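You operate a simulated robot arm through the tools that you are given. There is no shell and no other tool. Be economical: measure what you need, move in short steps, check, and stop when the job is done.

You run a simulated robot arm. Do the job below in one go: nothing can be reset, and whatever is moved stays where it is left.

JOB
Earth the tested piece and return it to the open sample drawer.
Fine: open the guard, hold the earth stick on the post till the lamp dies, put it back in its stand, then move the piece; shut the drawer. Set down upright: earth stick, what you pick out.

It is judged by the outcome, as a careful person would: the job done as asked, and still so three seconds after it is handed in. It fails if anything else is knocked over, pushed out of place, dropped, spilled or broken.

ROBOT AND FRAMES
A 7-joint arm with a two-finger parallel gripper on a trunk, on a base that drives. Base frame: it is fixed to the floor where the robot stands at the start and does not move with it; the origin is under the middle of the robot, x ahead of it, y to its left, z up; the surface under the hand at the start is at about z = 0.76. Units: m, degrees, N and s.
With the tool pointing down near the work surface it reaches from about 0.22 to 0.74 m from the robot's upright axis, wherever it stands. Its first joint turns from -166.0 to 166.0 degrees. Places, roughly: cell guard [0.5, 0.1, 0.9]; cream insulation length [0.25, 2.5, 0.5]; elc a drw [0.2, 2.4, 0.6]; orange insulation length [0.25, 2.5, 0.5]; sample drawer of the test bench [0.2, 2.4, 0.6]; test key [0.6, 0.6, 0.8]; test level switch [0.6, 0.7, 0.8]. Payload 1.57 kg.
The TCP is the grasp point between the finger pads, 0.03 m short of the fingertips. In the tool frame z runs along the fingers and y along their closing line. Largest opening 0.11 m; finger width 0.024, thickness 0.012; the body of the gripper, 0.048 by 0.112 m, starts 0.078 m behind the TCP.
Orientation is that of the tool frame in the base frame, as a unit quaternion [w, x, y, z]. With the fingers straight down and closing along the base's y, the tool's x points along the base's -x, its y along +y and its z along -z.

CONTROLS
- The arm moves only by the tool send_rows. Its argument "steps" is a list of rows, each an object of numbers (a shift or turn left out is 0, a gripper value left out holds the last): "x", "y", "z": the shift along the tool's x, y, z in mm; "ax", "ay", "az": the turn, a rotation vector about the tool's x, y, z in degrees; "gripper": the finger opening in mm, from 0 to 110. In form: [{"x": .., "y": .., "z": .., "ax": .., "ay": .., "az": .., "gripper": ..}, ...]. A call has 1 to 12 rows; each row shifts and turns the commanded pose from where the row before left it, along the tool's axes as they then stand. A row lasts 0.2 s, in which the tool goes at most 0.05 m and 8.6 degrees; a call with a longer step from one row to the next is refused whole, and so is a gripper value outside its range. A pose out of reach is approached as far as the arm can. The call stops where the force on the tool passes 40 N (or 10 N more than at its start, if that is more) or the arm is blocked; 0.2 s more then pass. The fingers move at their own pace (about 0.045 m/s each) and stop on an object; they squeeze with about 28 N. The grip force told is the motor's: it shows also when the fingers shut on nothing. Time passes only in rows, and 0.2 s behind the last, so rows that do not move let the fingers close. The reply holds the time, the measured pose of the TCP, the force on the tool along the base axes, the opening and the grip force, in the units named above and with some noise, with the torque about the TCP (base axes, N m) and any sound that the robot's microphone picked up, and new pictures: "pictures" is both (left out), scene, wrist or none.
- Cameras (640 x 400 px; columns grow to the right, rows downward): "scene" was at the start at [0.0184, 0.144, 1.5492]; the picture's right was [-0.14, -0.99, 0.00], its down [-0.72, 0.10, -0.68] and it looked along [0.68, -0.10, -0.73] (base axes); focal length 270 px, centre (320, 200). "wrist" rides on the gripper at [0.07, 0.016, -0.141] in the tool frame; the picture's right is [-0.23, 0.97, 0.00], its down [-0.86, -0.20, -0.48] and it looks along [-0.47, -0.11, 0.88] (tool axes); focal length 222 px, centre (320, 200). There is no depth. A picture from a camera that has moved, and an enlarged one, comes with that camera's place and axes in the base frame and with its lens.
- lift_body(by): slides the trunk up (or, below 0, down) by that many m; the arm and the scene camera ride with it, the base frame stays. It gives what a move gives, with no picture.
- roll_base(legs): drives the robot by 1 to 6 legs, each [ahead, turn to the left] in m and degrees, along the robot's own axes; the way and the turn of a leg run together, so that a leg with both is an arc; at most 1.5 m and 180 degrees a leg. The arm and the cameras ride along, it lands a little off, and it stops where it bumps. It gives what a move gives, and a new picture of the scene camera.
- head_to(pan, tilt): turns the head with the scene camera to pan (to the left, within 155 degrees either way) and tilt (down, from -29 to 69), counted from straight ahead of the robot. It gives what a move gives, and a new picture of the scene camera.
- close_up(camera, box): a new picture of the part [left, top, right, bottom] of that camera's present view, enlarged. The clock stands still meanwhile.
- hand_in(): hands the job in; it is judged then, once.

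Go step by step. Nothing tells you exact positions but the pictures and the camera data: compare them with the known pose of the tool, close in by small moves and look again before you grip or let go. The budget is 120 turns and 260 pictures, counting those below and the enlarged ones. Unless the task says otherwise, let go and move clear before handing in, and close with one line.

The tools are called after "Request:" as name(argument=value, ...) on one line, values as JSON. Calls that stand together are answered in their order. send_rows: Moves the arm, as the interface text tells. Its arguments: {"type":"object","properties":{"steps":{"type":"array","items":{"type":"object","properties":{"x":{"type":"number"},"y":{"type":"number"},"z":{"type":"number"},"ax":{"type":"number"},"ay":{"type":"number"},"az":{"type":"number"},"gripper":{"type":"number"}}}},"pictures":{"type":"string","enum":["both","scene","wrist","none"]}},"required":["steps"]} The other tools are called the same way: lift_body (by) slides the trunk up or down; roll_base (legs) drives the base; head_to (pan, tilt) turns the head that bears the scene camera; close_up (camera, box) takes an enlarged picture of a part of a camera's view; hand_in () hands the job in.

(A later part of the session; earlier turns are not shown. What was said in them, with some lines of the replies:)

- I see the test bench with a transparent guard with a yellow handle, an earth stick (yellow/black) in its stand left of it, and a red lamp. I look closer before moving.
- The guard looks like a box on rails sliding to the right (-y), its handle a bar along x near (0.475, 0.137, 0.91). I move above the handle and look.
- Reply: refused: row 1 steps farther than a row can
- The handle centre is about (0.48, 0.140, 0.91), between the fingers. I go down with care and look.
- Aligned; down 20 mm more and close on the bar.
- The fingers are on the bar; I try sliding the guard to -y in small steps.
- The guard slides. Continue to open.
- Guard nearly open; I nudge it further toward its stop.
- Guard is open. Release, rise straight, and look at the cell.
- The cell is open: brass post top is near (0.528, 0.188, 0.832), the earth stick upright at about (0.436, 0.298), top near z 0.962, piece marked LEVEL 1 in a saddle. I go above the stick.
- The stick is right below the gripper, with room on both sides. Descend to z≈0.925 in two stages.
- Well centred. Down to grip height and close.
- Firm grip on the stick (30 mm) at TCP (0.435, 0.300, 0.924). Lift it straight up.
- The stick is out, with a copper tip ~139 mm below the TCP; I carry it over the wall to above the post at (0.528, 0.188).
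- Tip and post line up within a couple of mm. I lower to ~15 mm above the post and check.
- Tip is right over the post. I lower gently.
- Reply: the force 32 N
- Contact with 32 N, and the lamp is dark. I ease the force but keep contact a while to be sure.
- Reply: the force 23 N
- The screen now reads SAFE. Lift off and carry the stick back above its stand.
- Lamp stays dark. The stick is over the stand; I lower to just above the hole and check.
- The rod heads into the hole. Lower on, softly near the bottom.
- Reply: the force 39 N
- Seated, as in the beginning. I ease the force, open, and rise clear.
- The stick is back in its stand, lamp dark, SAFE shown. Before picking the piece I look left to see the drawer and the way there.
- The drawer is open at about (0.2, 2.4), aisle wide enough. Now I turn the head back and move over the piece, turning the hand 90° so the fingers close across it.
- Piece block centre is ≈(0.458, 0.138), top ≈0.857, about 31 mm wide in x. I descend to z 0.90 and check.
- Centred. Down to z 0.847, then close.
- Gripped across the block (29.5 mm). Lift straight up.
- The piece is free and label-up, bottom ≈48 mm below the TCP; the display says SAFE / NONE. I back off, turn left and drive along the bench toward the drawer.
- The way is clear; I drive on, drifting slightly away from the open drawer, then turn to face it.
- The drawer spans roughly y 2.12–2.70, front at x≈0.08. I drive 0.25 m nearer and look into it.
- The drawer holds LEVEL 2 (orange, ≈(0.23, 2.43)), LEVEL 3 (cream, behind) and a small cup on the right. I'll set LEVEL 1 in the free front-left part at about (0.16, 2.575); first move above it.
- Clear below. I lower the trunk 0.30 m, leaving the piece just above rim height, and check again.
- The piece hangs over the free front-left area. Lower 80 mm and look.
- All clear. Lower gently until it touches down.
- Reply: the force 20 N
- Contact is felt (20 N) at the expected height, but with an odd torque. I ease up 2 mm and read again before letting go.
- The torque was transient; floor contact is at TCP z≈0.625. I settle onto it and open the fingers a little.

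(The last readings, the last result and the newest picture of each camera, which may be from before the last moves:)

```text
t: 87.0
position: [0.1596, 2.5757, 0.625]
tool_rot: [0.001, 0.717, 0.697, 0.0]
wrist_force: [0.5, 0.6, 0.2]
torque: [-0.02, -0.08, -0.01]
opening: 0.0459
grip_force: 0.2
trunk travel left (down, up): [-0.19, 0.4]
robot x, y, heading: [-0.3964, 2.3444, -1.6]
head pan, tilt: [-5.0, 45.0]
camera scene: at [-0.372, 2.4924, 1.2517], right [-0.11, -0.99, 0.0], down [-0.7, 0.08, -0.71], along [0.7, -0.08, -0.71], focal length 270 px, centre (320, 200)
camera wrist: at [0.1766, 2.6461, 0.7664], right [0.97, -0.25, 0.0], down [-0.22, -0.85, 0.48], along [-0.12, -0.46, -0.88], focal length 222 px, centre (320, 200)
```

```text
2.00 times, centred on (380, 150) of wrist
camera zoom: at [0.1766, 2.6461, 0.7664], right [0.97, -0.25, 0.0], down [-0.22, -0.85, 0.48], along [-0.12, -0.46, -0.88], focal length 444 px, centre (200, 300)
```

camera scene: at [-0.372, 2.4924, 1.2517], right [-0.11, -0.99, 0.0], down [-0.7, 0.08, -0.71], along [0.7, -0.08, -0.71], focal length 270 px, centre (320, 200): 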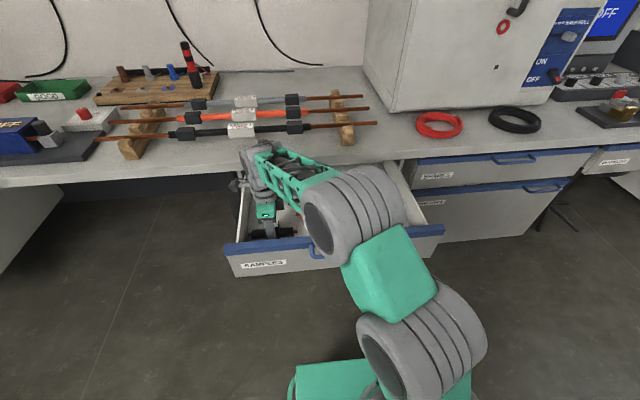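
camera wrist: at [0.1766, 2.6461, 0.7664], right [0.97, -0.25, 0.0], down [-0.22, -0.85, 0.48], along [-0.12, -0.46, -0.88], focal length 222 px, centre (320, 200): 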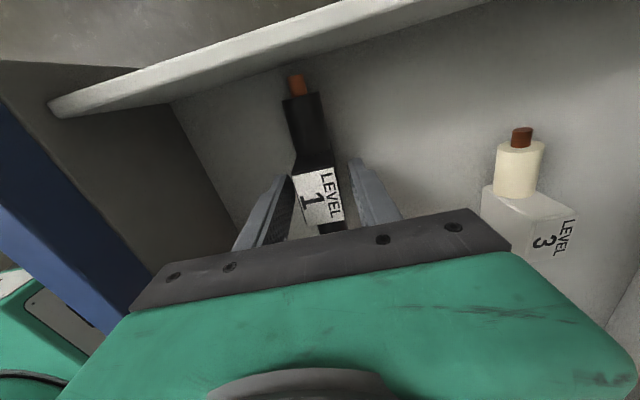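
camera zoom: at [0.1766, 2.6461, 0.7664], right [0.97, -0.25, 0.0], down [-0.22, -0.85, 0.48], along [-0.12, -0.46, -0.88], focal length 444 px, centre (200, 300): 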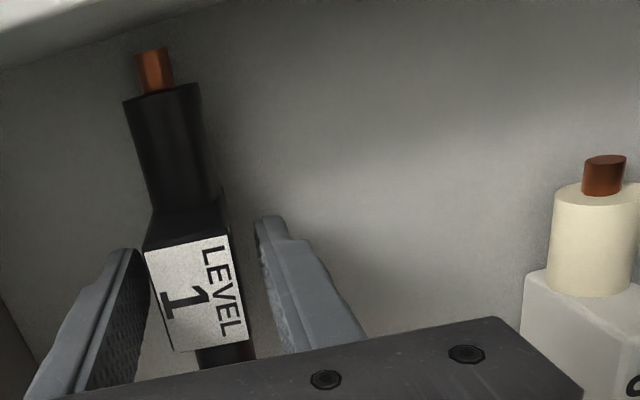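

Released; LEVEL 1 stands upright in the drawer. I rise clear, turn the hand back, and then go in front of the drawer to push it shut.

Request:
send_rows(steps=[{"z": -15}, {"z": -30}, {"z": -40}, {"z": -45}, {"z": -45}, {"z": -40}, {}], pictures="none")

Request:
send_rows(steps=[{"y": -35, "az": -8.2}, {"y": -35, "x": -5, "az": -8.2}, {"y": -35, "x": -10, "az": -8.2}, {"y": -35, "x": -15, "az": -8.2}, {"az": -8.2}, {"az": -8.2}, {"az": -8.2}, {"az": -8.2}, {"az": -8.2}, {"az": -8.2}, {"az": -7}, {"gripper": 0}])

Request:
close_up(camera="scene", box=[200, 130, 440, 290])

```text
t: 88.6
position: [0.1607, 2.5743, 0.8415]
tool_rot: [0.0, 0.716, 0.698, 0.001]
wrist_force: [-0.3, 0.3, -0.3]
torque: [0.01, 0.02, 0.03]
opening: 0.046
grip_force: 0.1
trunk travel left (down, up): [-0.19, 0.4]
robot x, y, heading: [-0.3931, 2.3454, -1.4]
head pan, tilt: [-5.0, 45.0]
```

```text
t: 91.2
position: [0.0333, 2.5214, 0.8398]
tool_rot: [0.0, 0.021, 1.0, 0.0]
wrist_force: [1.6, -0.1, 0.2]
torque: [-0.02, 0.02, -0.01]
opening: 0.0119
grip_force: 0.2
trunk travel left (down, up): [-0.19, 0.4]
robot x, y, heading: [-0.3988, 2.3445, -1.6]
head pan, tilt: [-5.0, 45.0]
camera scene: at [-0.372, 2.4923, 1.2517], right [-0.11, -0.99, 0.0], down [-0.7, 0.08, -0.71], along [0.7, -0.08, -0.71], focal length 270 px, centre (320, 200)
camera wrist: at [-0.0371, 2.5423, 0.9811], right [0.27, 0.96, 0.0], down [0.85, -0.24, 0.48], along [0.46, -0.13, -0.88], focal length 222 px, centre (320, 200)
```

scene: 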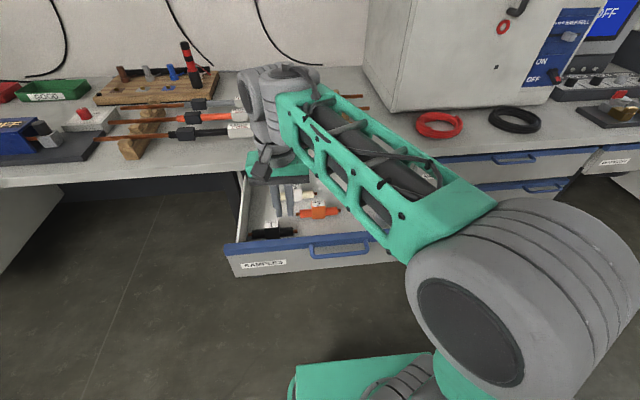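
wrist: 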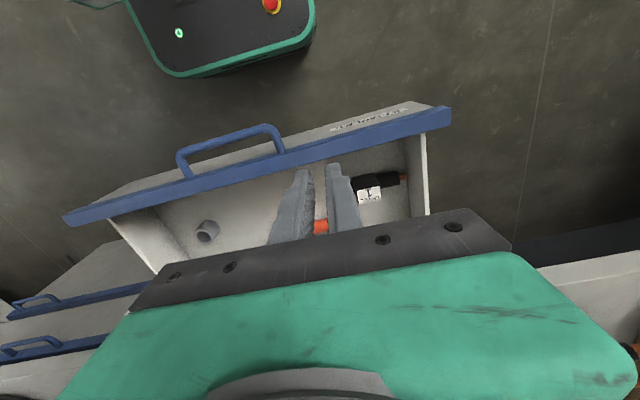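

```text
2.50 times, centred on (320, 210) of scene
camera zoom: at [-0.372, 2.4923, 1.2517], right [-0.11, -0.99, 0.0], down [-0.7, 0.08, -0.71], along [0.7, -0.08, -0.71], focal length 676 px, centre (320, 175)
```

zoom: 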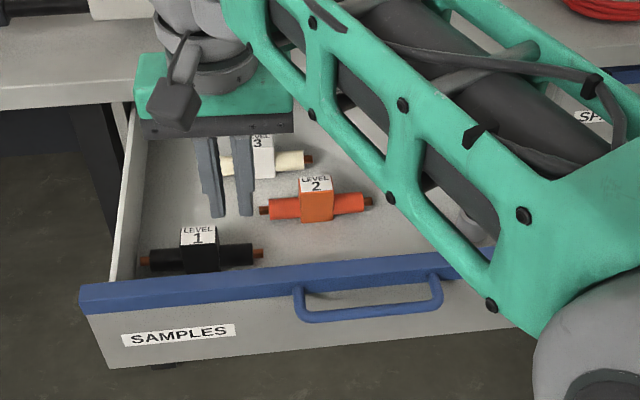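

All three samples stand in the drawer. The handle bar is near x 0.0, y 2.40, z 0.67; I position closed fingers before it, tilted slightly so the wrist stays back.

Request:
send_rows(steps=[{"x": 21.6, "y": -25.1, "gripper": 0}, {"x": 21.6, "y": -25.1}, {"x": 21.6, "y": -25.1}, {"x": 21.6, "y": -25.1}, {"x": 21.6, "y": -25.1}, {"ay": -7}, {"ay": -7}, {"ay": -6}, {}])

Request:
close_up(camera="scene", box=[200, 130, 440, 290])

```text
t: 93.0
position: [-0.0793, 2.4034, 0.7934]
tool_rot: [0.096, 0.012, 0.994, -0.054]
wrist_force: [-0.8, -0.3, -1.4]
torque: [-0.03, 0.02, 0.03]
opening: 0.0
grip_force: 20.8
trunk travel left (down, up): [-0.19, 0.4]
robot x, y, heading: [-0.4001, 2.3468, -1.4]
head pan, tilt: [-5.0, 45.0]
stopped in row 9: the arm was blocked; the commanded pose is now the measured one
camera scene: at [-0.3719, 2.4924, 1.2518], right [-0.11, -0.99, 0.0], down [-0.7, 0.08, -0.71], along [0.7, -0.08, -0.71], focal length 270 px, centre (320, 200)
camera wrist: at [-0.1741, 2.4364, 0.9143], right [0.26, 0.96, -0.06], down [0.74, -0.16, 0.65], along [0.62, -0.21, -0.76], focal length 222 px, centre (320, 200)
```

scene: 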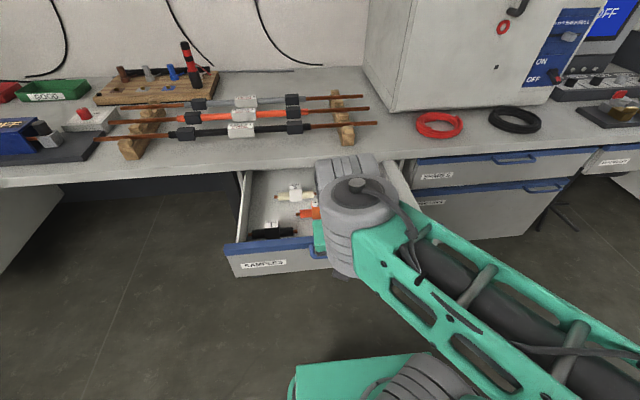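
wrist: 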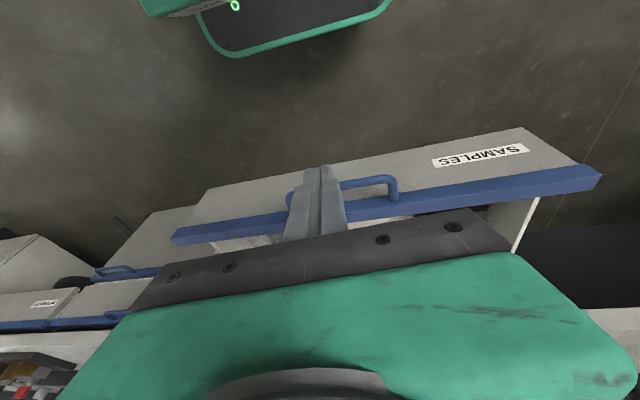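

```text
2.50 times, centred on (320, 210) of scene
camera zoom: at [-0.3719, 2.4924, 1.2518], right [-0.11, -0.99, 0.0], down [-0.7, 0.08, -0.71], along [0.7, -0.08, -0.71], focal length 676 px, centre (320, 175)
```

zoom: 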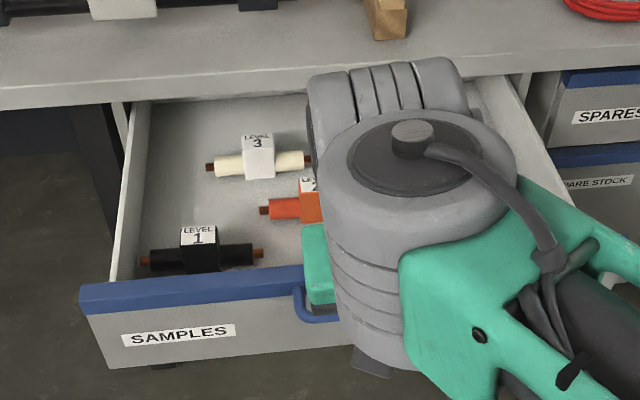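

The arm got too folded (limit), nothing touched. I back the base 0.15 m to give it room.

Request:
roll_base(legs=[[-0.15, 0]])

Request:
send_rows(steps=[{"x": -10, "z": -30}, {"x": -35}, {"x": -35}, {"x": -30}, {}])

```text
t: 94.4
position: [-0.2303, 2.4059, 0.7914]
tool_rot: [0.096, 0.013, 0.994, -0.054]
wrist_force: [0.3, -0.5, -0.4]
torque: [-0.02, 0.02, 0.0]
opening: 0.0
grip_force: 20.9
trunk travel left (down, up): [-0.19, 0.4]
robot x, y, heading: [-0.5515, 2.3518, -1.6]
head pan, tilt: [-5.0, 45.0]
camera scene: at [-0.5236, 2.4963, 1.2517], right [-0.11, -0.99, 0.0], down [-0.7, 0.08, -0.71], along [0.7, -0.08, -0.71], focal length 270 px, centre (320, 200)
```

scene: 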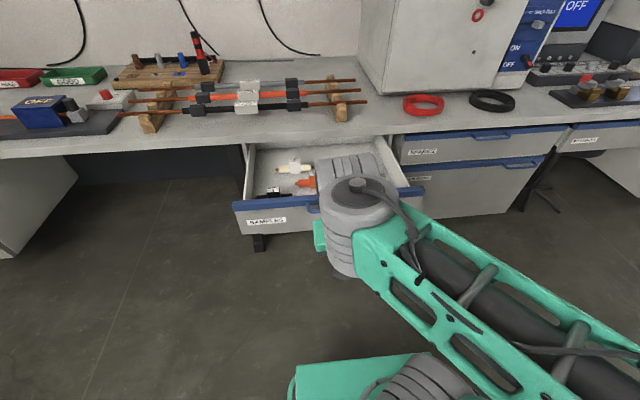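

```text
t: 95.6
position: [-0.1284, 2.4072, 0.8436]
tool_rot: [0.095, 0.012, 0.994, -0.054]
wrist_force: [0.2, -0.5, 0.2]
torque: [0.0, -0.04, -0.03]
opening: 0.0
grip_force: 21.4
trunk travel left (down, up): [-0.19, 0.4]
robot x, y, heading: [-0.5479, 2.3485, -1.4]
head pan, tilt: [-5.0, 45.0]
camera scene: at [-0.5237, 2.4963, 1.2517], right [-0.11, -0.99, 0.0], down [-0.7, 0.08, -0.71], along [0.7, -0.08, -0.71], focal length 270 px, centre (320, 200)
camera wrist: at [-0.2237, 2.4409, 0.9649], right [0.26, 0.96, -0.06], down [0.74, -0.16, 0.65], along [0.62, -0.21, -0.76], focal length 222 px, centre (320, 200)
```

scene: 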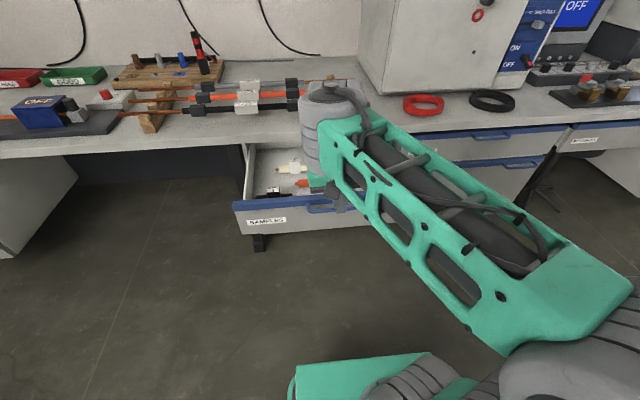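
wrist: 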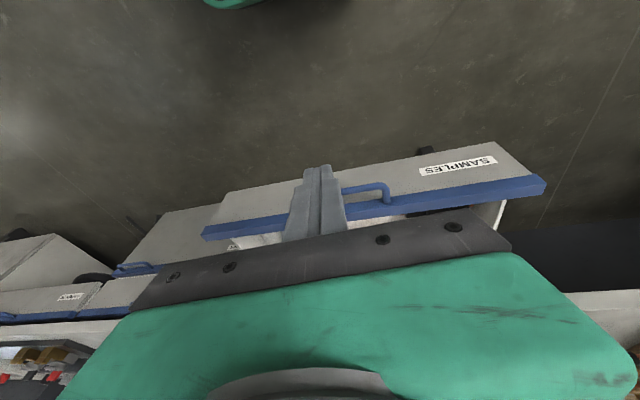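

I straighten the sideways lean and lower the closed fingers in front of the handle.

Request:
send_rows(steps=[{"ax": -6.3}, {"x": 6.5, "z": 33}, {"x": 6.5, "z": 33}, {"x": 6.5, "z": 33}, {"x": 6.5, "z": 33}, {"x": 6, "z": 31}, {}])

Request:
close_up(camera="scene", box=[200, 110, 440, 270])

Request:
close_up(camera="wrist", box=[200, 80, 440, 240])

```text
t: 97.2
position: [-0.13, 2.4081, 0.6757]
tool_rot: [0.096, 0.008, 0.995, 0.0]
wrist_force: [0.7, 0.9, -0.7]
torque: [0.02, 0.03, -0.01]
opening: 0.0
grip_force: 21.0
trunk travel left (down, up): [-0.19, 0.4]
robot x, y, heading: [-0.5508, 2.35, -1.4]
head pan, tilt: [-5.0, 45.0]
camera scene: at [-0.5237, 2.4963, 1.2517], right [-0.11, -0.99, 0.0], down [-0.7, 0.08, -0.71], along [0.7, -0.08, -0.71], focal length 270 px, centre (320, 200)
camera wrist: at [-0.2255, 2.4262, 0.8017], right [0.24, 0.97, 0.05], down [0.74, -0.21, 0.63], along [0.62, -0.12, -0.77], focal length 222 px, centre (320, 200)
```

scene: 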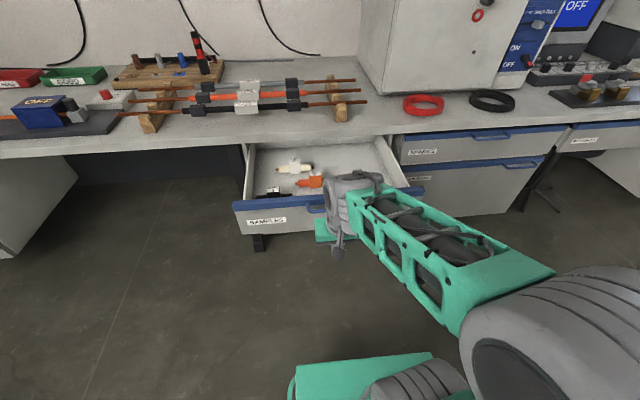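
wrist: 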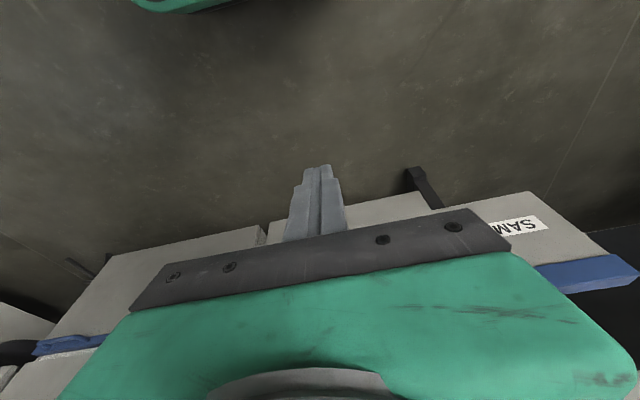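

```text
2.50 times, centred on (320, 190) of scene
camera zoom: at [-0.5237, 2.4963, 1.2517], right [-0.11, -0.99, 0.0], down [-0.7, 0.08, -0.71], along [0.7, -0.08, -0.71], focal length 676 px, centre (320, 225)
```

zoom: 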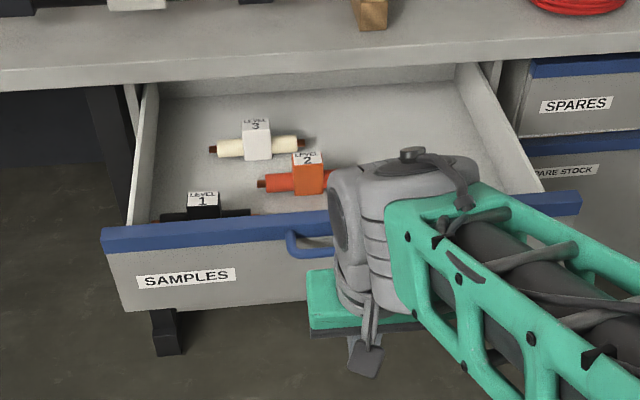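

```text
2.50 times, centred on (320, 160) of wrist
camera zoom: at [-0.2255, 2.4262, 0.8017], right [0.24, 0.97, 0.05], down [0.74, -0.21, 0.63], along [0.62, -0.12, -0.77], focal length 555 px, centre (320, 300)
```

zoom: 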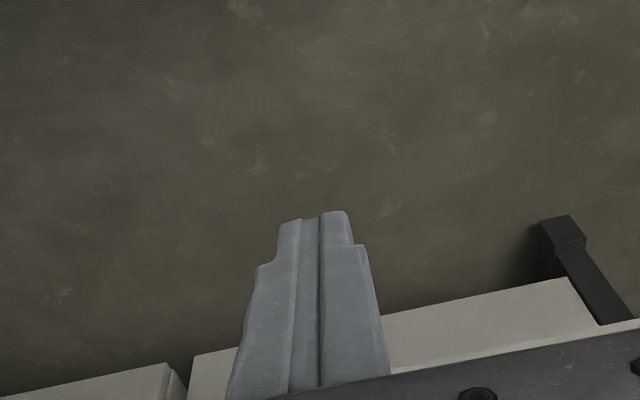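

Now forward slowly to meet the handle and push.

Request:
send_rows(steps=[{"x": -14.7, "z": 2.8}, {"x": -14.7, "z": 2.8}, {"x": -14.7, "z": 2.8}, {"x": -14.7, "z": 2.8}, {"x": -9.8, "z": 1.9}, {"x": -9.8, "z": 1.9}, {"x": -9.8, "z": 1.9}, {"x": -7.9, "z": 1.5}, {"x": -7.9, "z": 1.5}, {"x": -7.9, "z": 1.5}, {}])

Request:
close_up(camera="scene", box=[200, 110, 440, 270])

```text
t: 99.6
position: [-0.0149, 2.4073, 0.676]
tool_rot: [0.096, 0.008, 0.995, 0.0]
wrist_force: [-1.6, -0.5, -0.1]
torque: [0.0, -0.03, 0.0]
opening: 0.0
grip_force: 20.9
trunk travel left (down, up): [-0.19, 0.4]
robot x, y, heading: [-0.5475, 2.3489, -1.4]
head pan, tilt: [-5.0, 45.0]
camera scene: at [-0.5238, 2.4963, 1.2517], right [-0.11, -0.99, 0.0], down [-0.7, 0.08, -0.71], along [0.7, -0.08, -0.71], focal length 270 px, centre (320, 200)
camera wrist: at [-0.1108, 2.425, 0.8011], right [0.24, 0.97, 0.04], down [0.74, -0.21, 0.63], along [0.62, -0.12, -0.77], focal length 222 px, centre (320, 200)
```

scene: 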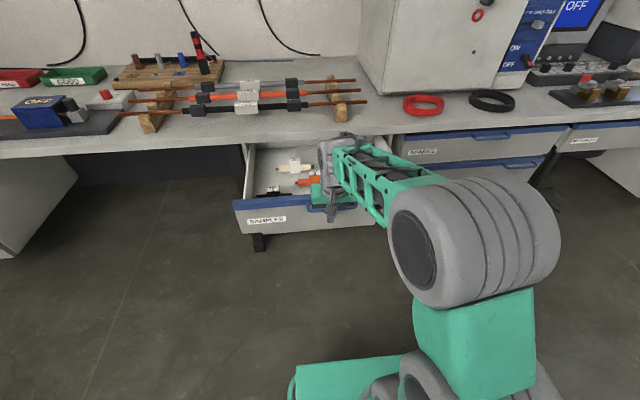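
wrist: 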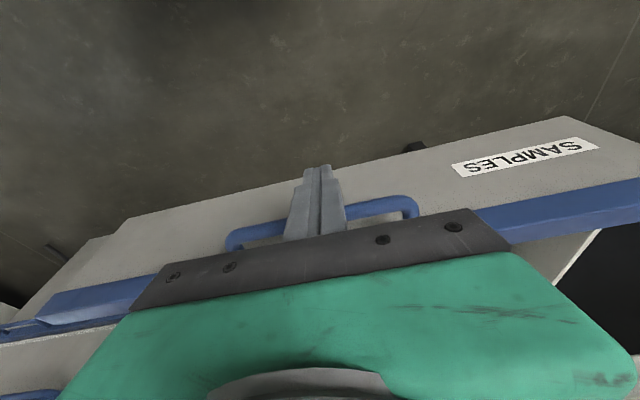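

```text
2.50 times, centred on (320, 190) of scene
camera zoom: at [-0.5238, 2.4963, 1.2517], right [-0.11, -0.99, 0.0], down [-0.7, 0.08, -0.71], along [0.7, -0.08, -0.71], focal length 676 px, centre (320, 225)
```

zoom: 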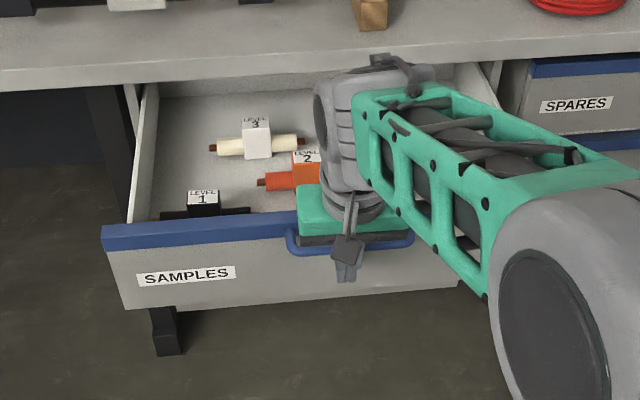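

Fingers at the handle's middle. Push on slowly.

Request:
send_rows(steps=[{"x": -4.9, "z": 0.95}, {"x": -4.9, "z": 0.95}, {"x": -5.9, "z": 1.1}, {"x": -5.9, "z": 1.1}, {"x": -5.9, "z": 1.1}, {"x": -5.9, "z": 1.1}, {"x": -5.9, "z": 1.1}, {"x": -5.9, "z": 1.1}, {"x": -5.9, "z": 1.1}, {"x": -5.9, "z": 1.1}, {}], pictures="none")

Request:
close_up(camera="scene", box=[200, 110, 440, 270])

```text
t: 102.0
position: [0.0434, 2.4057, 0.676]
tool_rot: [0.095, 0.008, 0.995, 0.0]
wrist_force: [-1.5, 0.5, 0.9]
torque: [-0.01, -0.04, 0.05]
opening: 0.0
grip_force: 21.0
trunk travel left (down, up): [-0.19, 0.4]
robot x, y, heading: [-0.5483, 2.3495, -1.8]
head pan, tilt: [-5.0, 45.0]
```

```text
2.50 times, centred on (320, 190) of scene
camera zoom: at [-0.5238, 2.4963, 1.2517], right [-0.11, -0.99, 0.0], down [-0.7, 0.08, -0.71], along [0.7, -0.08, -0.71], focal length 676 px, centre (320, 225)
```

zoom: 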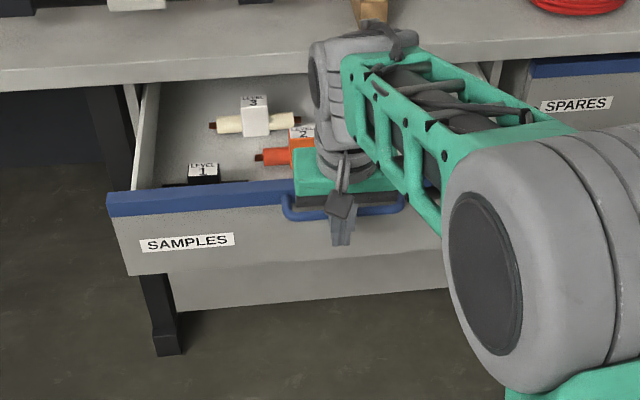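

The drawer slides in and the samples ride along. Continue at the same slow pace.

Request:
send_rows(steps=[{"x": -5.9, "z": 1.1}, {"x": -5.9, "z": 1.1}, {"x": -5.9, "z": 1.1}, {"x": -5.9, "z": 1.1}, {"x": -5.9, "z": 1.1}, {"x": -5.9, "z": 1.1}, {"x": -5.9, "z": 1.1}, {"x": -5.9, "z": 1.1}, {"x": -5.9, "z": 1.1}, {"x": -5.9, "z": 1.1}, {"x": -5.9, "z": 1.1}, {}], pictures="none")

Request:
close_up(camera="scene", box=[200, 110, 440, 270])

```text
t: 104.6
position: [0.1109, 2.4037, 0.6757]
tool_rot: [0.097, 0.009, 0.995, 0.001]
wrist_force: [0.2, 0.4, 0.1]
torque: [0.01, -0.02, 0.04]
opening: 0.0
grip_force: 21.3
trunk travel left (down, up): [-0.19, 0.4]
robot x, y, heading: [-0.5467, 2.3452, -1.4]
head pan, tilt: [-5.0, 45.0]
```

```text
2.50 times, centred on (320, 190) of scene
camera zoom: at [-0.5236, 2.4963, 1.2516], right [-0.11, -0.99, 0.0], down [-0.7, 0.08, -0.71], along [0.7, -0.08, -0.71], focal length 676 px, centre (320, 225)
```

zoom: 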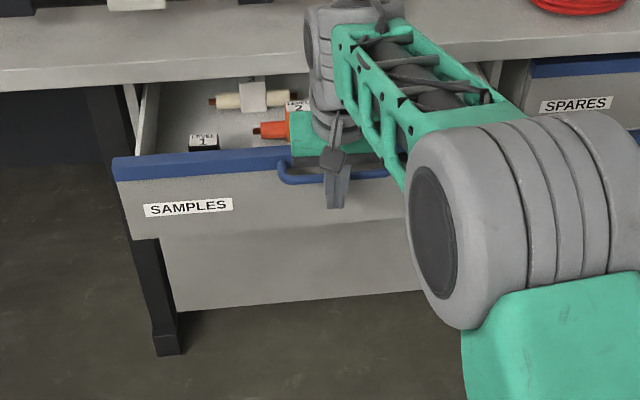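

Request:
send_rows(steps=[{"x": -5.9, "z": 1.1}, {"x": -5.9, "z": 1.1}, {"x": -5.9, "z": 1.1}, {"x": -5.9, "z": 1.1}, {"x": -5.9, "z": 1.1}, {"x": -5.9, "z": 1.1}, {"x": -5.9, "z": 1.1}, {"x": -5.9, "z": 1.1}, {"x": -5.9, "z": 1.1}, {"x": -5.9, "z": 1.1}, {}], pictures="wrist")

Request:
close_up(camera="scene", box=[200, 110, 440, 270])

```text
t: 107.0
position: [0.1704, 2.4027, 0.6784]
tool_rot: [0.096, 0.008, 0.995, 0.0]
wrist_force: [-1.8, -1.0, -0.9]
torque: [0.02, 0.01, 0.0]
opening: 0.0001
grip_force: 21.3
trunk travel left (down, up): [-0.19, 0.4]
robot x, y, heading: [-0.5447, 2.3492, -1.7]
head pan, tilt: [-5.0, 45.0]
camera wrist: at [0.0742, 2.4215, 0.8037], right [0.24, 0.97, 0.04], down [0.74, -0.21, 0.63], along [0.62, -0.12, -0.77], focal length 222 px, centre (320, 200)
```

wrist: 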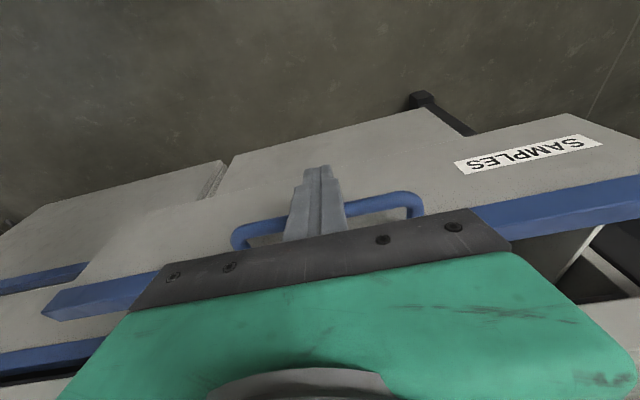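

```text
2.50 times, centred on (320, 190) of scene
camera zoom: at [-0.5236, 2.4963, 1.2517], right [-0.11, -0.99, 0.0], down [-0.7, 0.08, -0.71], along [0.7, -0.08, -0.71], focal length 676 px, centre (320, 225)
```

zoom: 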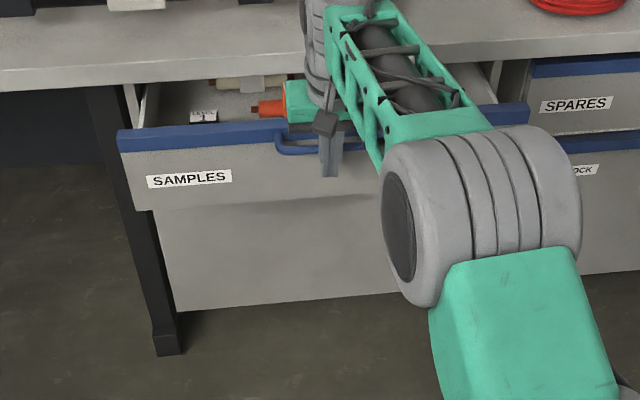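

About 90 mm remain and the arm nears full reach, so I pull back, drive 0.12 m closer, and push the rest.

Request:
send_rows(steps=[{"x": 24.6, "z": -4.7}, {"x": 24.6, "z": -4.7}, {"x": 24.6, "z": -4.7}, {"x": 24.6, "z": -4.7}, {"x": 24.6, "z": -4.7}, {"x": 19.6, "z": -3.8}, {}], pictures="none")

Request:
roll_base(legs=[[0.12, 0]])

```text
t: 108.6
position: [0.0228, 2.4052, 0.6764]
tool_rot: [0.096, 0.007, 0.995, 0.001]
wrist_force: [0.2, -0.6, 0.5]
torque: [-0.02, 0.02, 0.03]
opening: 0.0
grip_force: 21.6
trunk travel left (down, up): [-0.19, 0.4]
robot x, y, heading: [-0.5439, 2.348, -1.5]
head pan, tilt: [-5.0, 45.0]
```

```text
t: 109.8
position: [0.1435, 2.4005, 0.6764]
tool_rot: [0.096, 0.008, 0.995, 0.0]
wrist_force: [0.7, 0.0, -0.3]
torque: [0.02, 0.0, 0.0]
opening: 0.0
grip_force: 20.9
trunk travel left (down, up): [-0.19, 0.4]
robot x, y, heading: [-0.4236, 2.3446, -1.6]
head pan, tilt: [-5.0, 45.0]
camera scene: at [-0.4029, 2.493, 1.2517], right [-0.11, -0.99, 0.0], down [-0.7, 0.08, -0.71], along [0.7, -0.08, -0.71], focal length 270 px, centre (320, 200)
```

scene: 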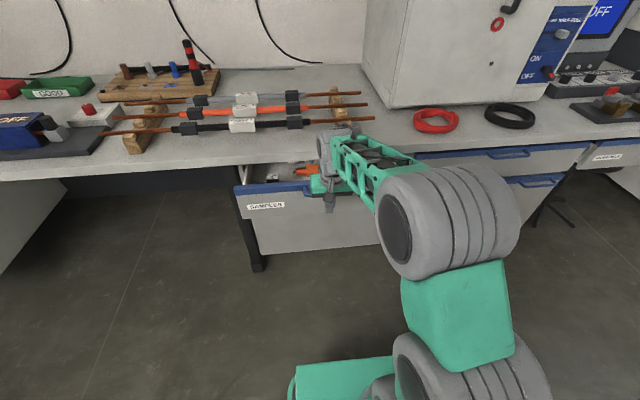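

Request:
send_rows(steps=[{"x": -8.8, "z": 1.7}, {"x": -8.8, "z": 1.7}, {"x": -5.9, "z": 1.1}, {"x": -5.9, "z": 1.1}, {"x": -5.9, "z": 1.1}, {"x": -5.9, "z": 1.1}, {"x": -5.9, "z": 1.1}, {"x": -5.9, "z": 1.1}, {"x": -5.9, "z": 1.1}, {"x": -5.9, "z": 1.1}, {}], pictures="wrist")

Request:
close_up(camera="scene", box=[200, 90, 440, 250])

```text
t: 112.2
position: [0.2086, 2.3988, 0.6781]
tool_rot: [0.095, 0.008, 0.995, 0.0]
wrist_force: [-3.9, -0.5, -1.9]
torque: [-0.02, 0.02, -0.04]
opening: 0.0002
grip_force: 21.1
trunk travel left (down, up): [-0.19, 0.4]
robot x, y, heading: [-0.4269, 2.3465, -1.3]
head pan, tilt: [-5.0, 45.0]
camera wrist: at [0.1137, 2.4184, 0.8033], right [0.24, 0.97, 0.04], down [0.74, -0.21, 0.63], along [0.62, -0.12, -0.77], focal length 222 px, centre (320, 200)
```

wrist: 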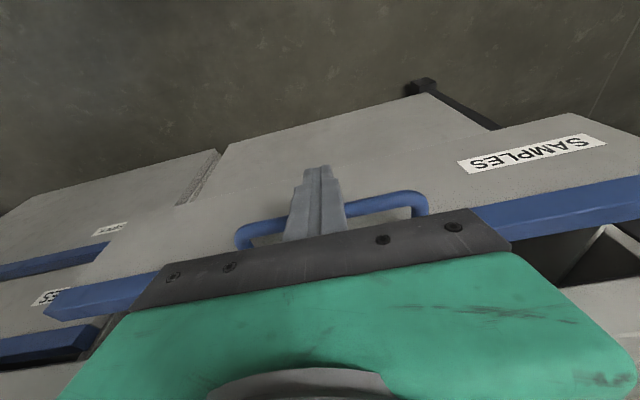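

```text
2.50 times, centred on (320, 170) of scene
camera zoom: at [-0.4027, 2.4931, 1.2517], right [-0.11, -0.99, 0.0], down [-0.7, 0.08, -0.71], along [0.7, -0.08, -0.71], focal length 676 px, centre (320, 275)
```

zoom: 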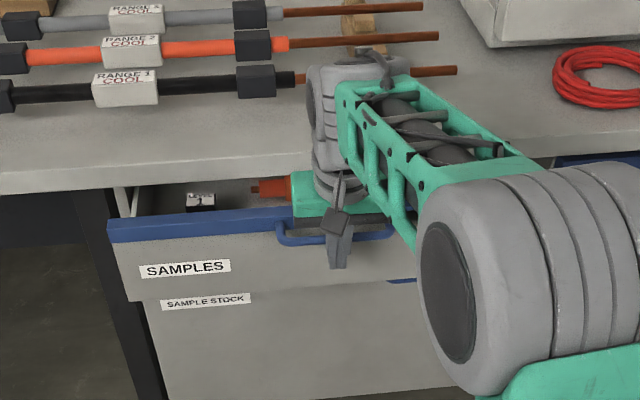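

Request:
send_rows(steps=[{"x": -4.9, "z": 0.95}, {"x": -4.9, "z": 0.95}, {"x": -4.9, "z": 0.95}, {"x": -4.9, "z": 0.95}, {"x": -4.9, "z": 0.95}, {"x": -4.9, "z": 0.95}, {}], pictures="wrist")

Request:
close_up(camera="scene", box=[200, 90, 440, 250])

```text
t: 113.8
position: [0.2397, 2.4, 0.6772]
tool_rot: [0.096, 0.008, 0.995, 0.001]
wrist_force: [-1.5, -0.3, -0.9]
torque: [0.03, 0.05, 0.0]
opening: 0.0
grip_force: 20.9
trunk travel left (down, up): [-0.19, 0.4]
robot x, y, heading: [-0.426, 2.345, -1.4]
head pan, tilt: [-5.0, 45.0]
camera wrist: at [0.1436, 2.4185, 0.803], right [0.24, 0.97, 0.04], down [0.74, -0.21, 0.63], along [0.62, -0.12, -0.77], focal length 222 px, centre (320, 200)
```

wrist: 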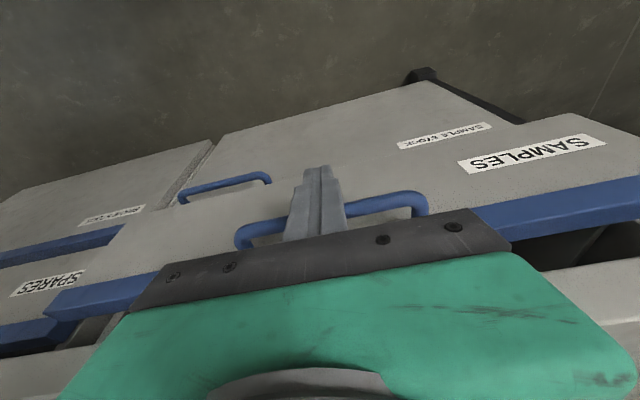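

```text
2.50 times, centred on (320, 170) of scene
camera zoom: at [-0.4027, 2.493, 1.2517], right [-0.11, -0.99, 0.0], down [-0.7, 0.08, -0.71], along [0.7, -0.08, -0.71], focal length 676 px, centre (320, 275)
```

zoom: 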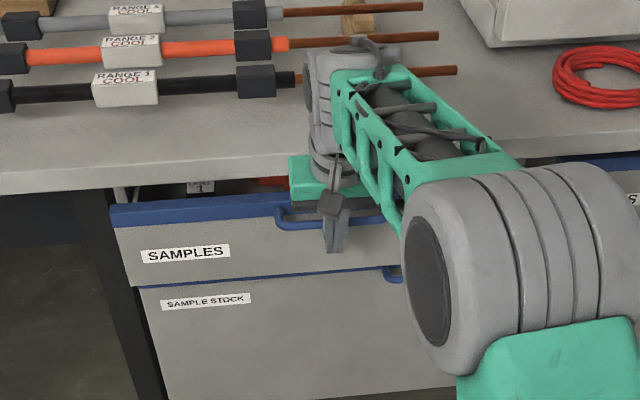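

Request:
send_rows(steps=[{"x": -3.9, "z": 0.75}, {"x": -3.9, "z": 0.75}, {"x": -3.9, "z": 0.75}, {"x": -3.9, "z": 0.75}, {"x": -2.9, "z": 0.6}, {"x": -2.9, "z": 0.6}, {}], pictures="wrist")

Request:
close_up(camera="scene", box=[200, 90, 440, 250])

```text
t: 115.5
position: [0.2613, 2.3981, 0.6769]
tool_rot: [0.096, 0.009, 0.995, 0.0]
wrist_force: [-1.2, 0.5, 0.8]
torque: [0.0, -0.02, 0.02]
opening: 0.0
grip_force: 21.6
trunk travel left (down, up): [-0.19, 0.4]
robot x, y, heading: [-0.4271, 2.3453, -1.4]
head pan, tilt: [-5.0, 45.0]
camera wrist: at [0.1652, 2.4178, 0.8026], right [0.24, 0.97, 0.04], down [0.74, -0.21, 0.63], along [0.62, -0.12, -0.77], focal length 222 px, centre (320, 200)
```

wrist: 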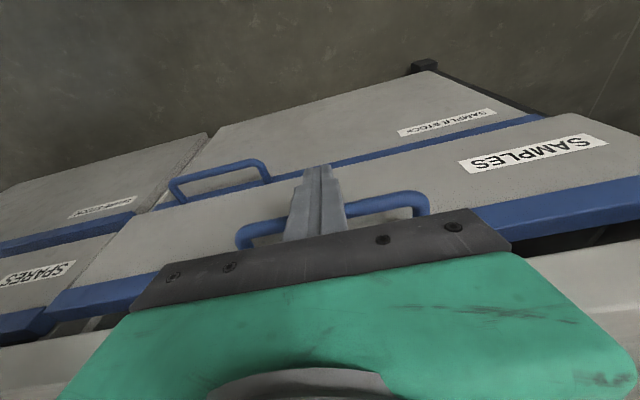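

```text
2.50 times, centred on (320, 170) of scene
camera zoom: at [-0.4028, 2.4931, 1.2517], right [-0.11, -0.99, 0.0], down [-0.7, 0.08, -0.71], along [0.7, -0.08, -0.71], focal length 676 px, centre (320, 275)
```

zoom: 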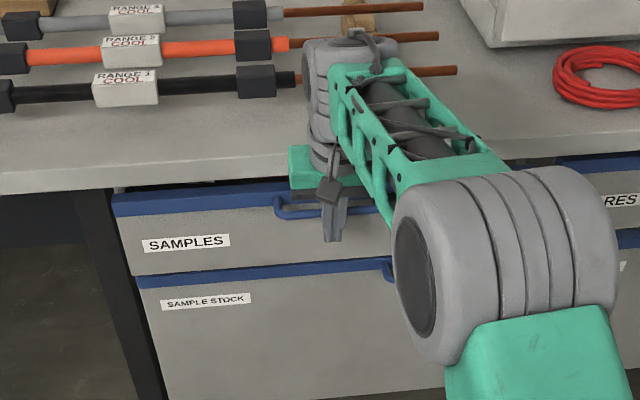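

Request:
send_rows(steps=[{"x": -2.9, "z": 0.6}, {"x": -2.9, "z": 0.6}, {"x": -2.9, "z": 0.6}, {"x": -2.9, "z": 0.6}, {"x": -2.9, "z": 0.6}, {"x": -2.9, "z": 0.6}, {"x": -2.9, "z": 0.6}, {}], pictures="wrist")

Request:
close_up(camera="scene", box=[200, 90, 440, 250])

```text
t: 117.2
position: [0.2814, 2.4005, 0.6786]
tool_rot: [0.095, 0.008, 0.995, 0.001]
wrist_force: [-3.3, -0.3, 1.3]
torque: [-0.01, -0.06, 0.04]
opening: 0.0002
grip_force: 21.5
trunk travel left (down, up): [-0.19, 0.4]
robot x, y, heading: [-0.4261, 2.3477, -1.7]
head pan, tilt: [-5.0, 45.0]
camera wrist: at [0.1857, 2.4177, 0.8025], right [0.24, 0.97, 0.04], down [0.74, -0.21, 0.63], along [0.62, -0.12, -0.77], focal length 222 px, centre (320, 200)
```

wrist: 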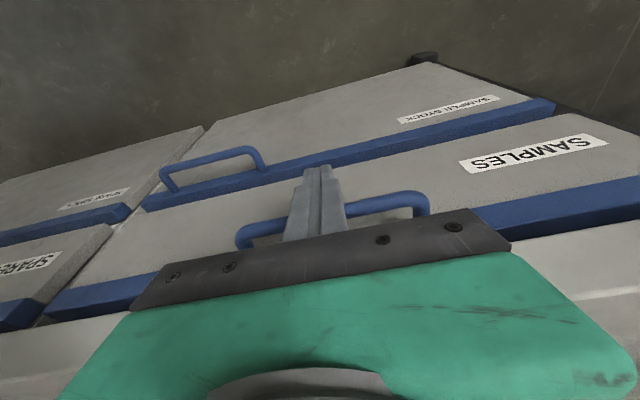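

```text
2.50 times, centred on (320, 170) of scene
camera zoom: at [-0.403, 2.493, 1.2517], right [-0.11, -0.99, 0.0], down [-0.7, 0.08, -0.71], along [0.7, -0.08, -0.71], focal length 676 px, centre (320, 275)
```

zoom: 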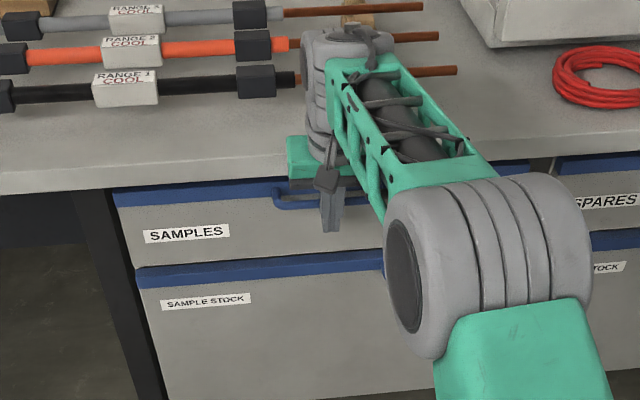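

Request:
send_rows(steps=[{"x": -2, "z": 0.4}, {"x": -2, "z": 0.4}, {"x": -2, "z": 0.4}, {"x": -2, "z": 0.4}, {"x": -2, "z": 0.4}, {"x": -2, "z": 0.4}, {"x": -2, "z": 0.4}, {"x": -2, "z": 0.4}, {}], pictures="wrist")

Request:
close_up(camera="scene", box=[200, 90, 440, 250])

```text
t: 117.9
position: [0.2823, 2.3998, 0.6771]
tool_rot: [0.091, 0.008, 0.996, -0.001]
wrist_force: [-18.2, -0.7, 11.2]
torque: [0.16, -0.26, 0.15]
opening: 0.0
grip_force: 21.5
trunk travel left (down, up): [-0.19, 0.4]
robot x, y, heading: [-0.4295, 2.3447, -1.7]
head pan, tilt: [-5.0, 45.0]
stopped in row 3: the force on the tool passed its limit at 44 N (the readings are from after the stop); the commanded pose is now the measured one
camera wrist: at [0.187, 2.4177, 0.8035], right [0.24, 0.97, 0.04], down [0.75, -0.21, 0.63], along [0.62, -0.12, -0.78], focal length 222 px, centre (320, 200)
```

wrist: 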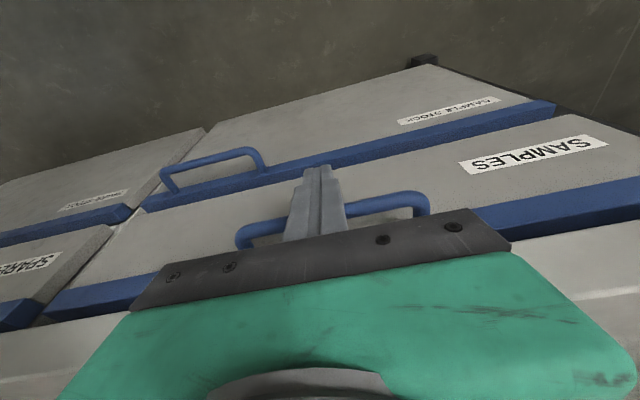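

```text
2.50 times, centred on (320, 170) of scene
camera zoom: at [-0.4057, 2.4929, 1.2519], right [-0.11, -0.99, 0.0], down [-0.7, 0.08, -0.71], along [0.7, -0.08, -0.71], focal length 676 px, centre (320, 275)
```

zoom: 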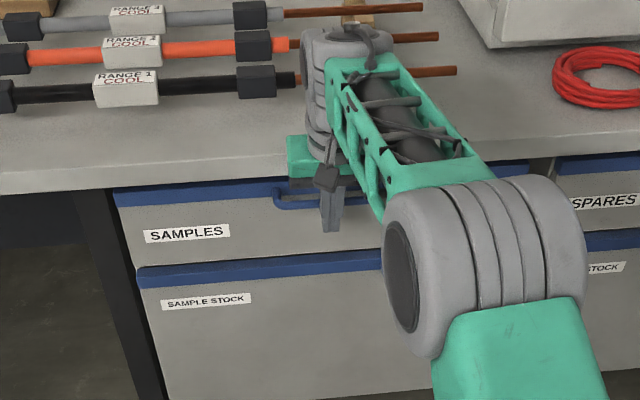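

The push ended at a hard stop through the handle, so the drawer is home. I withdraw and check.

Request:
send_rows(steps=[{"x": 19.6, "z": -3.8}, {"x": 29.4, "z": -5.6}, {"x": 29.4, "z": -5.6}, {"x": 29.4, "z": -5.6}, {"x": 29.4, "z": -5.6}, {}], pictures="wrist")

Request:
roll_base(legs=[[-0.35, 0]])

Request:
close_up(camera="scene", box=[200, 60, 480, 240])

```text
t: 119.3
position: [0.1446, 2.3998, 0.6772]
tool_rot: [0.092, 0.008, 0.996, 0.0]
wrist_force: [0.5, 0.0, 0.4]
torque: [-0.02, -0.02, -0.01]
opening: 0.0002
grip_force: 21.6
trunk travel left (down, up): [-0.19, 0.4]
robot x, y, heading: [-0.4272, 2.3467, -1.7]
head pan, tilt: [-5.0, 45.0]
camera wrist: at [0.0484, 2.4188, 0.8029], right [0.24, 0.97, 0.04], down [0.75, -0.21, 0.63], along [0.62, -0.12, -0.78], focal length 222 px, centre (320, 200)
```

wrist: 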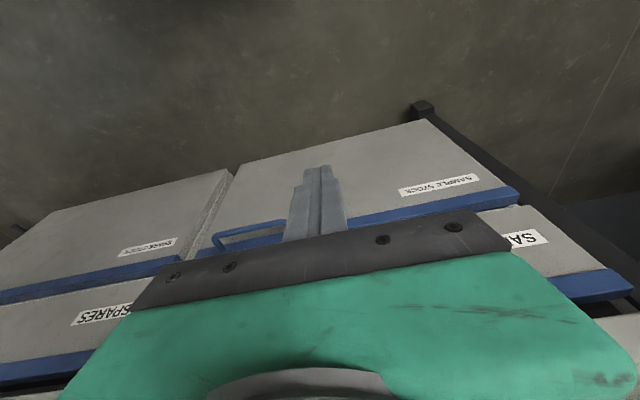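

```text
t: 121.6
position: [-0.2126, 2.409, 0.6772]
tool_rot: [0.09, 0.008, 0.996, -0.001]
wrist_force: [-0.2, 0.5, 0.3]
torque: [0.01, 0.04, 0.01]
opening: 0.0001
grip_force: 21.4
trunk travel left (down, up): [-0.19, 0.4]
robot x, y, heading: [-0.7807, 2.3563, -1.5]
head pan, tilt: [-5.0, 45.0]
camera scene: at [-0.759, 2.5023, 1.2517], right [-0.11, -0.99, 0.0], down [-0.7, 0.08, -0.71], along [0.7, -0.08, -0.71], focal length 270 px, centre (320, 200)
```

scene: 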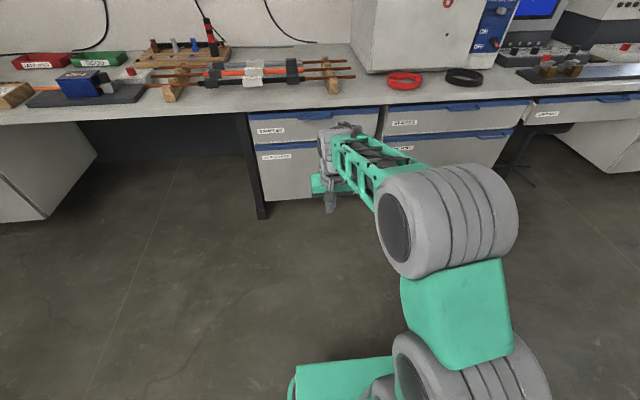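

```text
2.22 times, centred on (340, 150) of scene
camera zoom: at [-0.759, 2.5023, 1.2517], right [-0.11, -0.99, 0.0], down [-0.7, 0.08, -0.71], along [0.7, -0.08, -0.71], focal length 601 px, centre (276, 311)
```

zoom: 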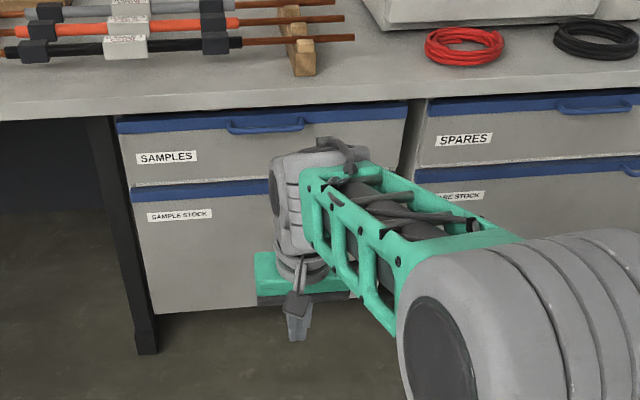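

The SAMPLES drawer is flush with its neighbours. One look toward the cell to confirm the stick and lamp before handing in.

Request:
head_to(pan=-58, tilt=12)

Request:
close_up(camera="scene", box=[220, 120, 420, 245])

```text
t: 122.8
position: [-0.213, 2.4117, 0.6761]
tool_rot: [0.092, 0.007, 0.996, 0.0]
wrist_force: [-0.9, 0.4, -0.4]
torque: [0.0, 0.02, -0.06]
opening: 0.0001
grip_force: 20.4
trunk travel left (down, up): [-0.19, 0.4]
robot x, y, heading: [-0.7854, 2.3557, -1.6]
head pan, tilt: [-58.0, 12.0]
camera scene: at [-0.7924, 2.4312, 1.3033], right [-0.86, -0.51, 0.0], down [-0.11, 0.18, -0.98], along [0.5, -0.84, -0.21], focal length 270 px, centre (320, 200)
```

scene: 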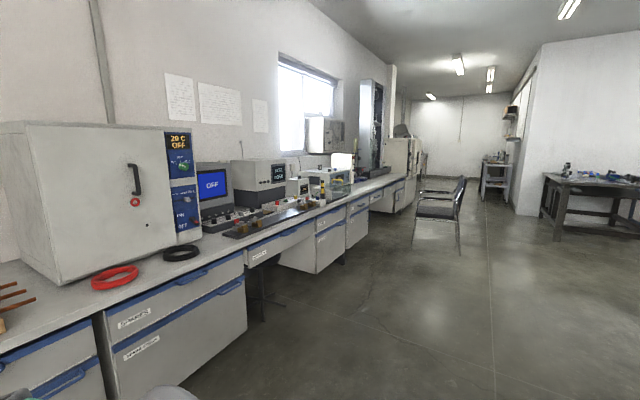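

```text
3.20 times, centred on (320, 182) of scene
camera zoom: at [-0.7924, 2.4312, 1.3033], right [-0.86, -0.51, 0.0], down [-0.11, 0.18, -0.98], along [0.5, -0.84, -0.21], focal length 866 px, centre (320, 256)
```

zoom: 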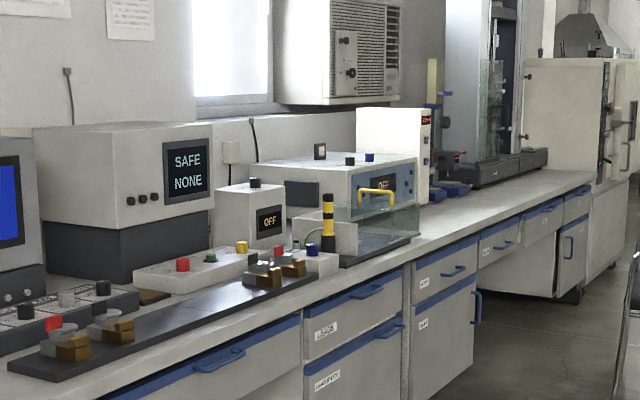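

All is in order: the stick stands upright in its stand, the display reads SAFE / NONE, and the drawer is shut. Handing in.

Request:
hand_in()

```text
The job is handed in.
```

The LEVEL 1 piece is earthed and back in the sample drawer, standing upright, and the drawer is shut. The lamp is out, the display reads SAFE, and the earth stick is upright in its stand. I left the guard open.
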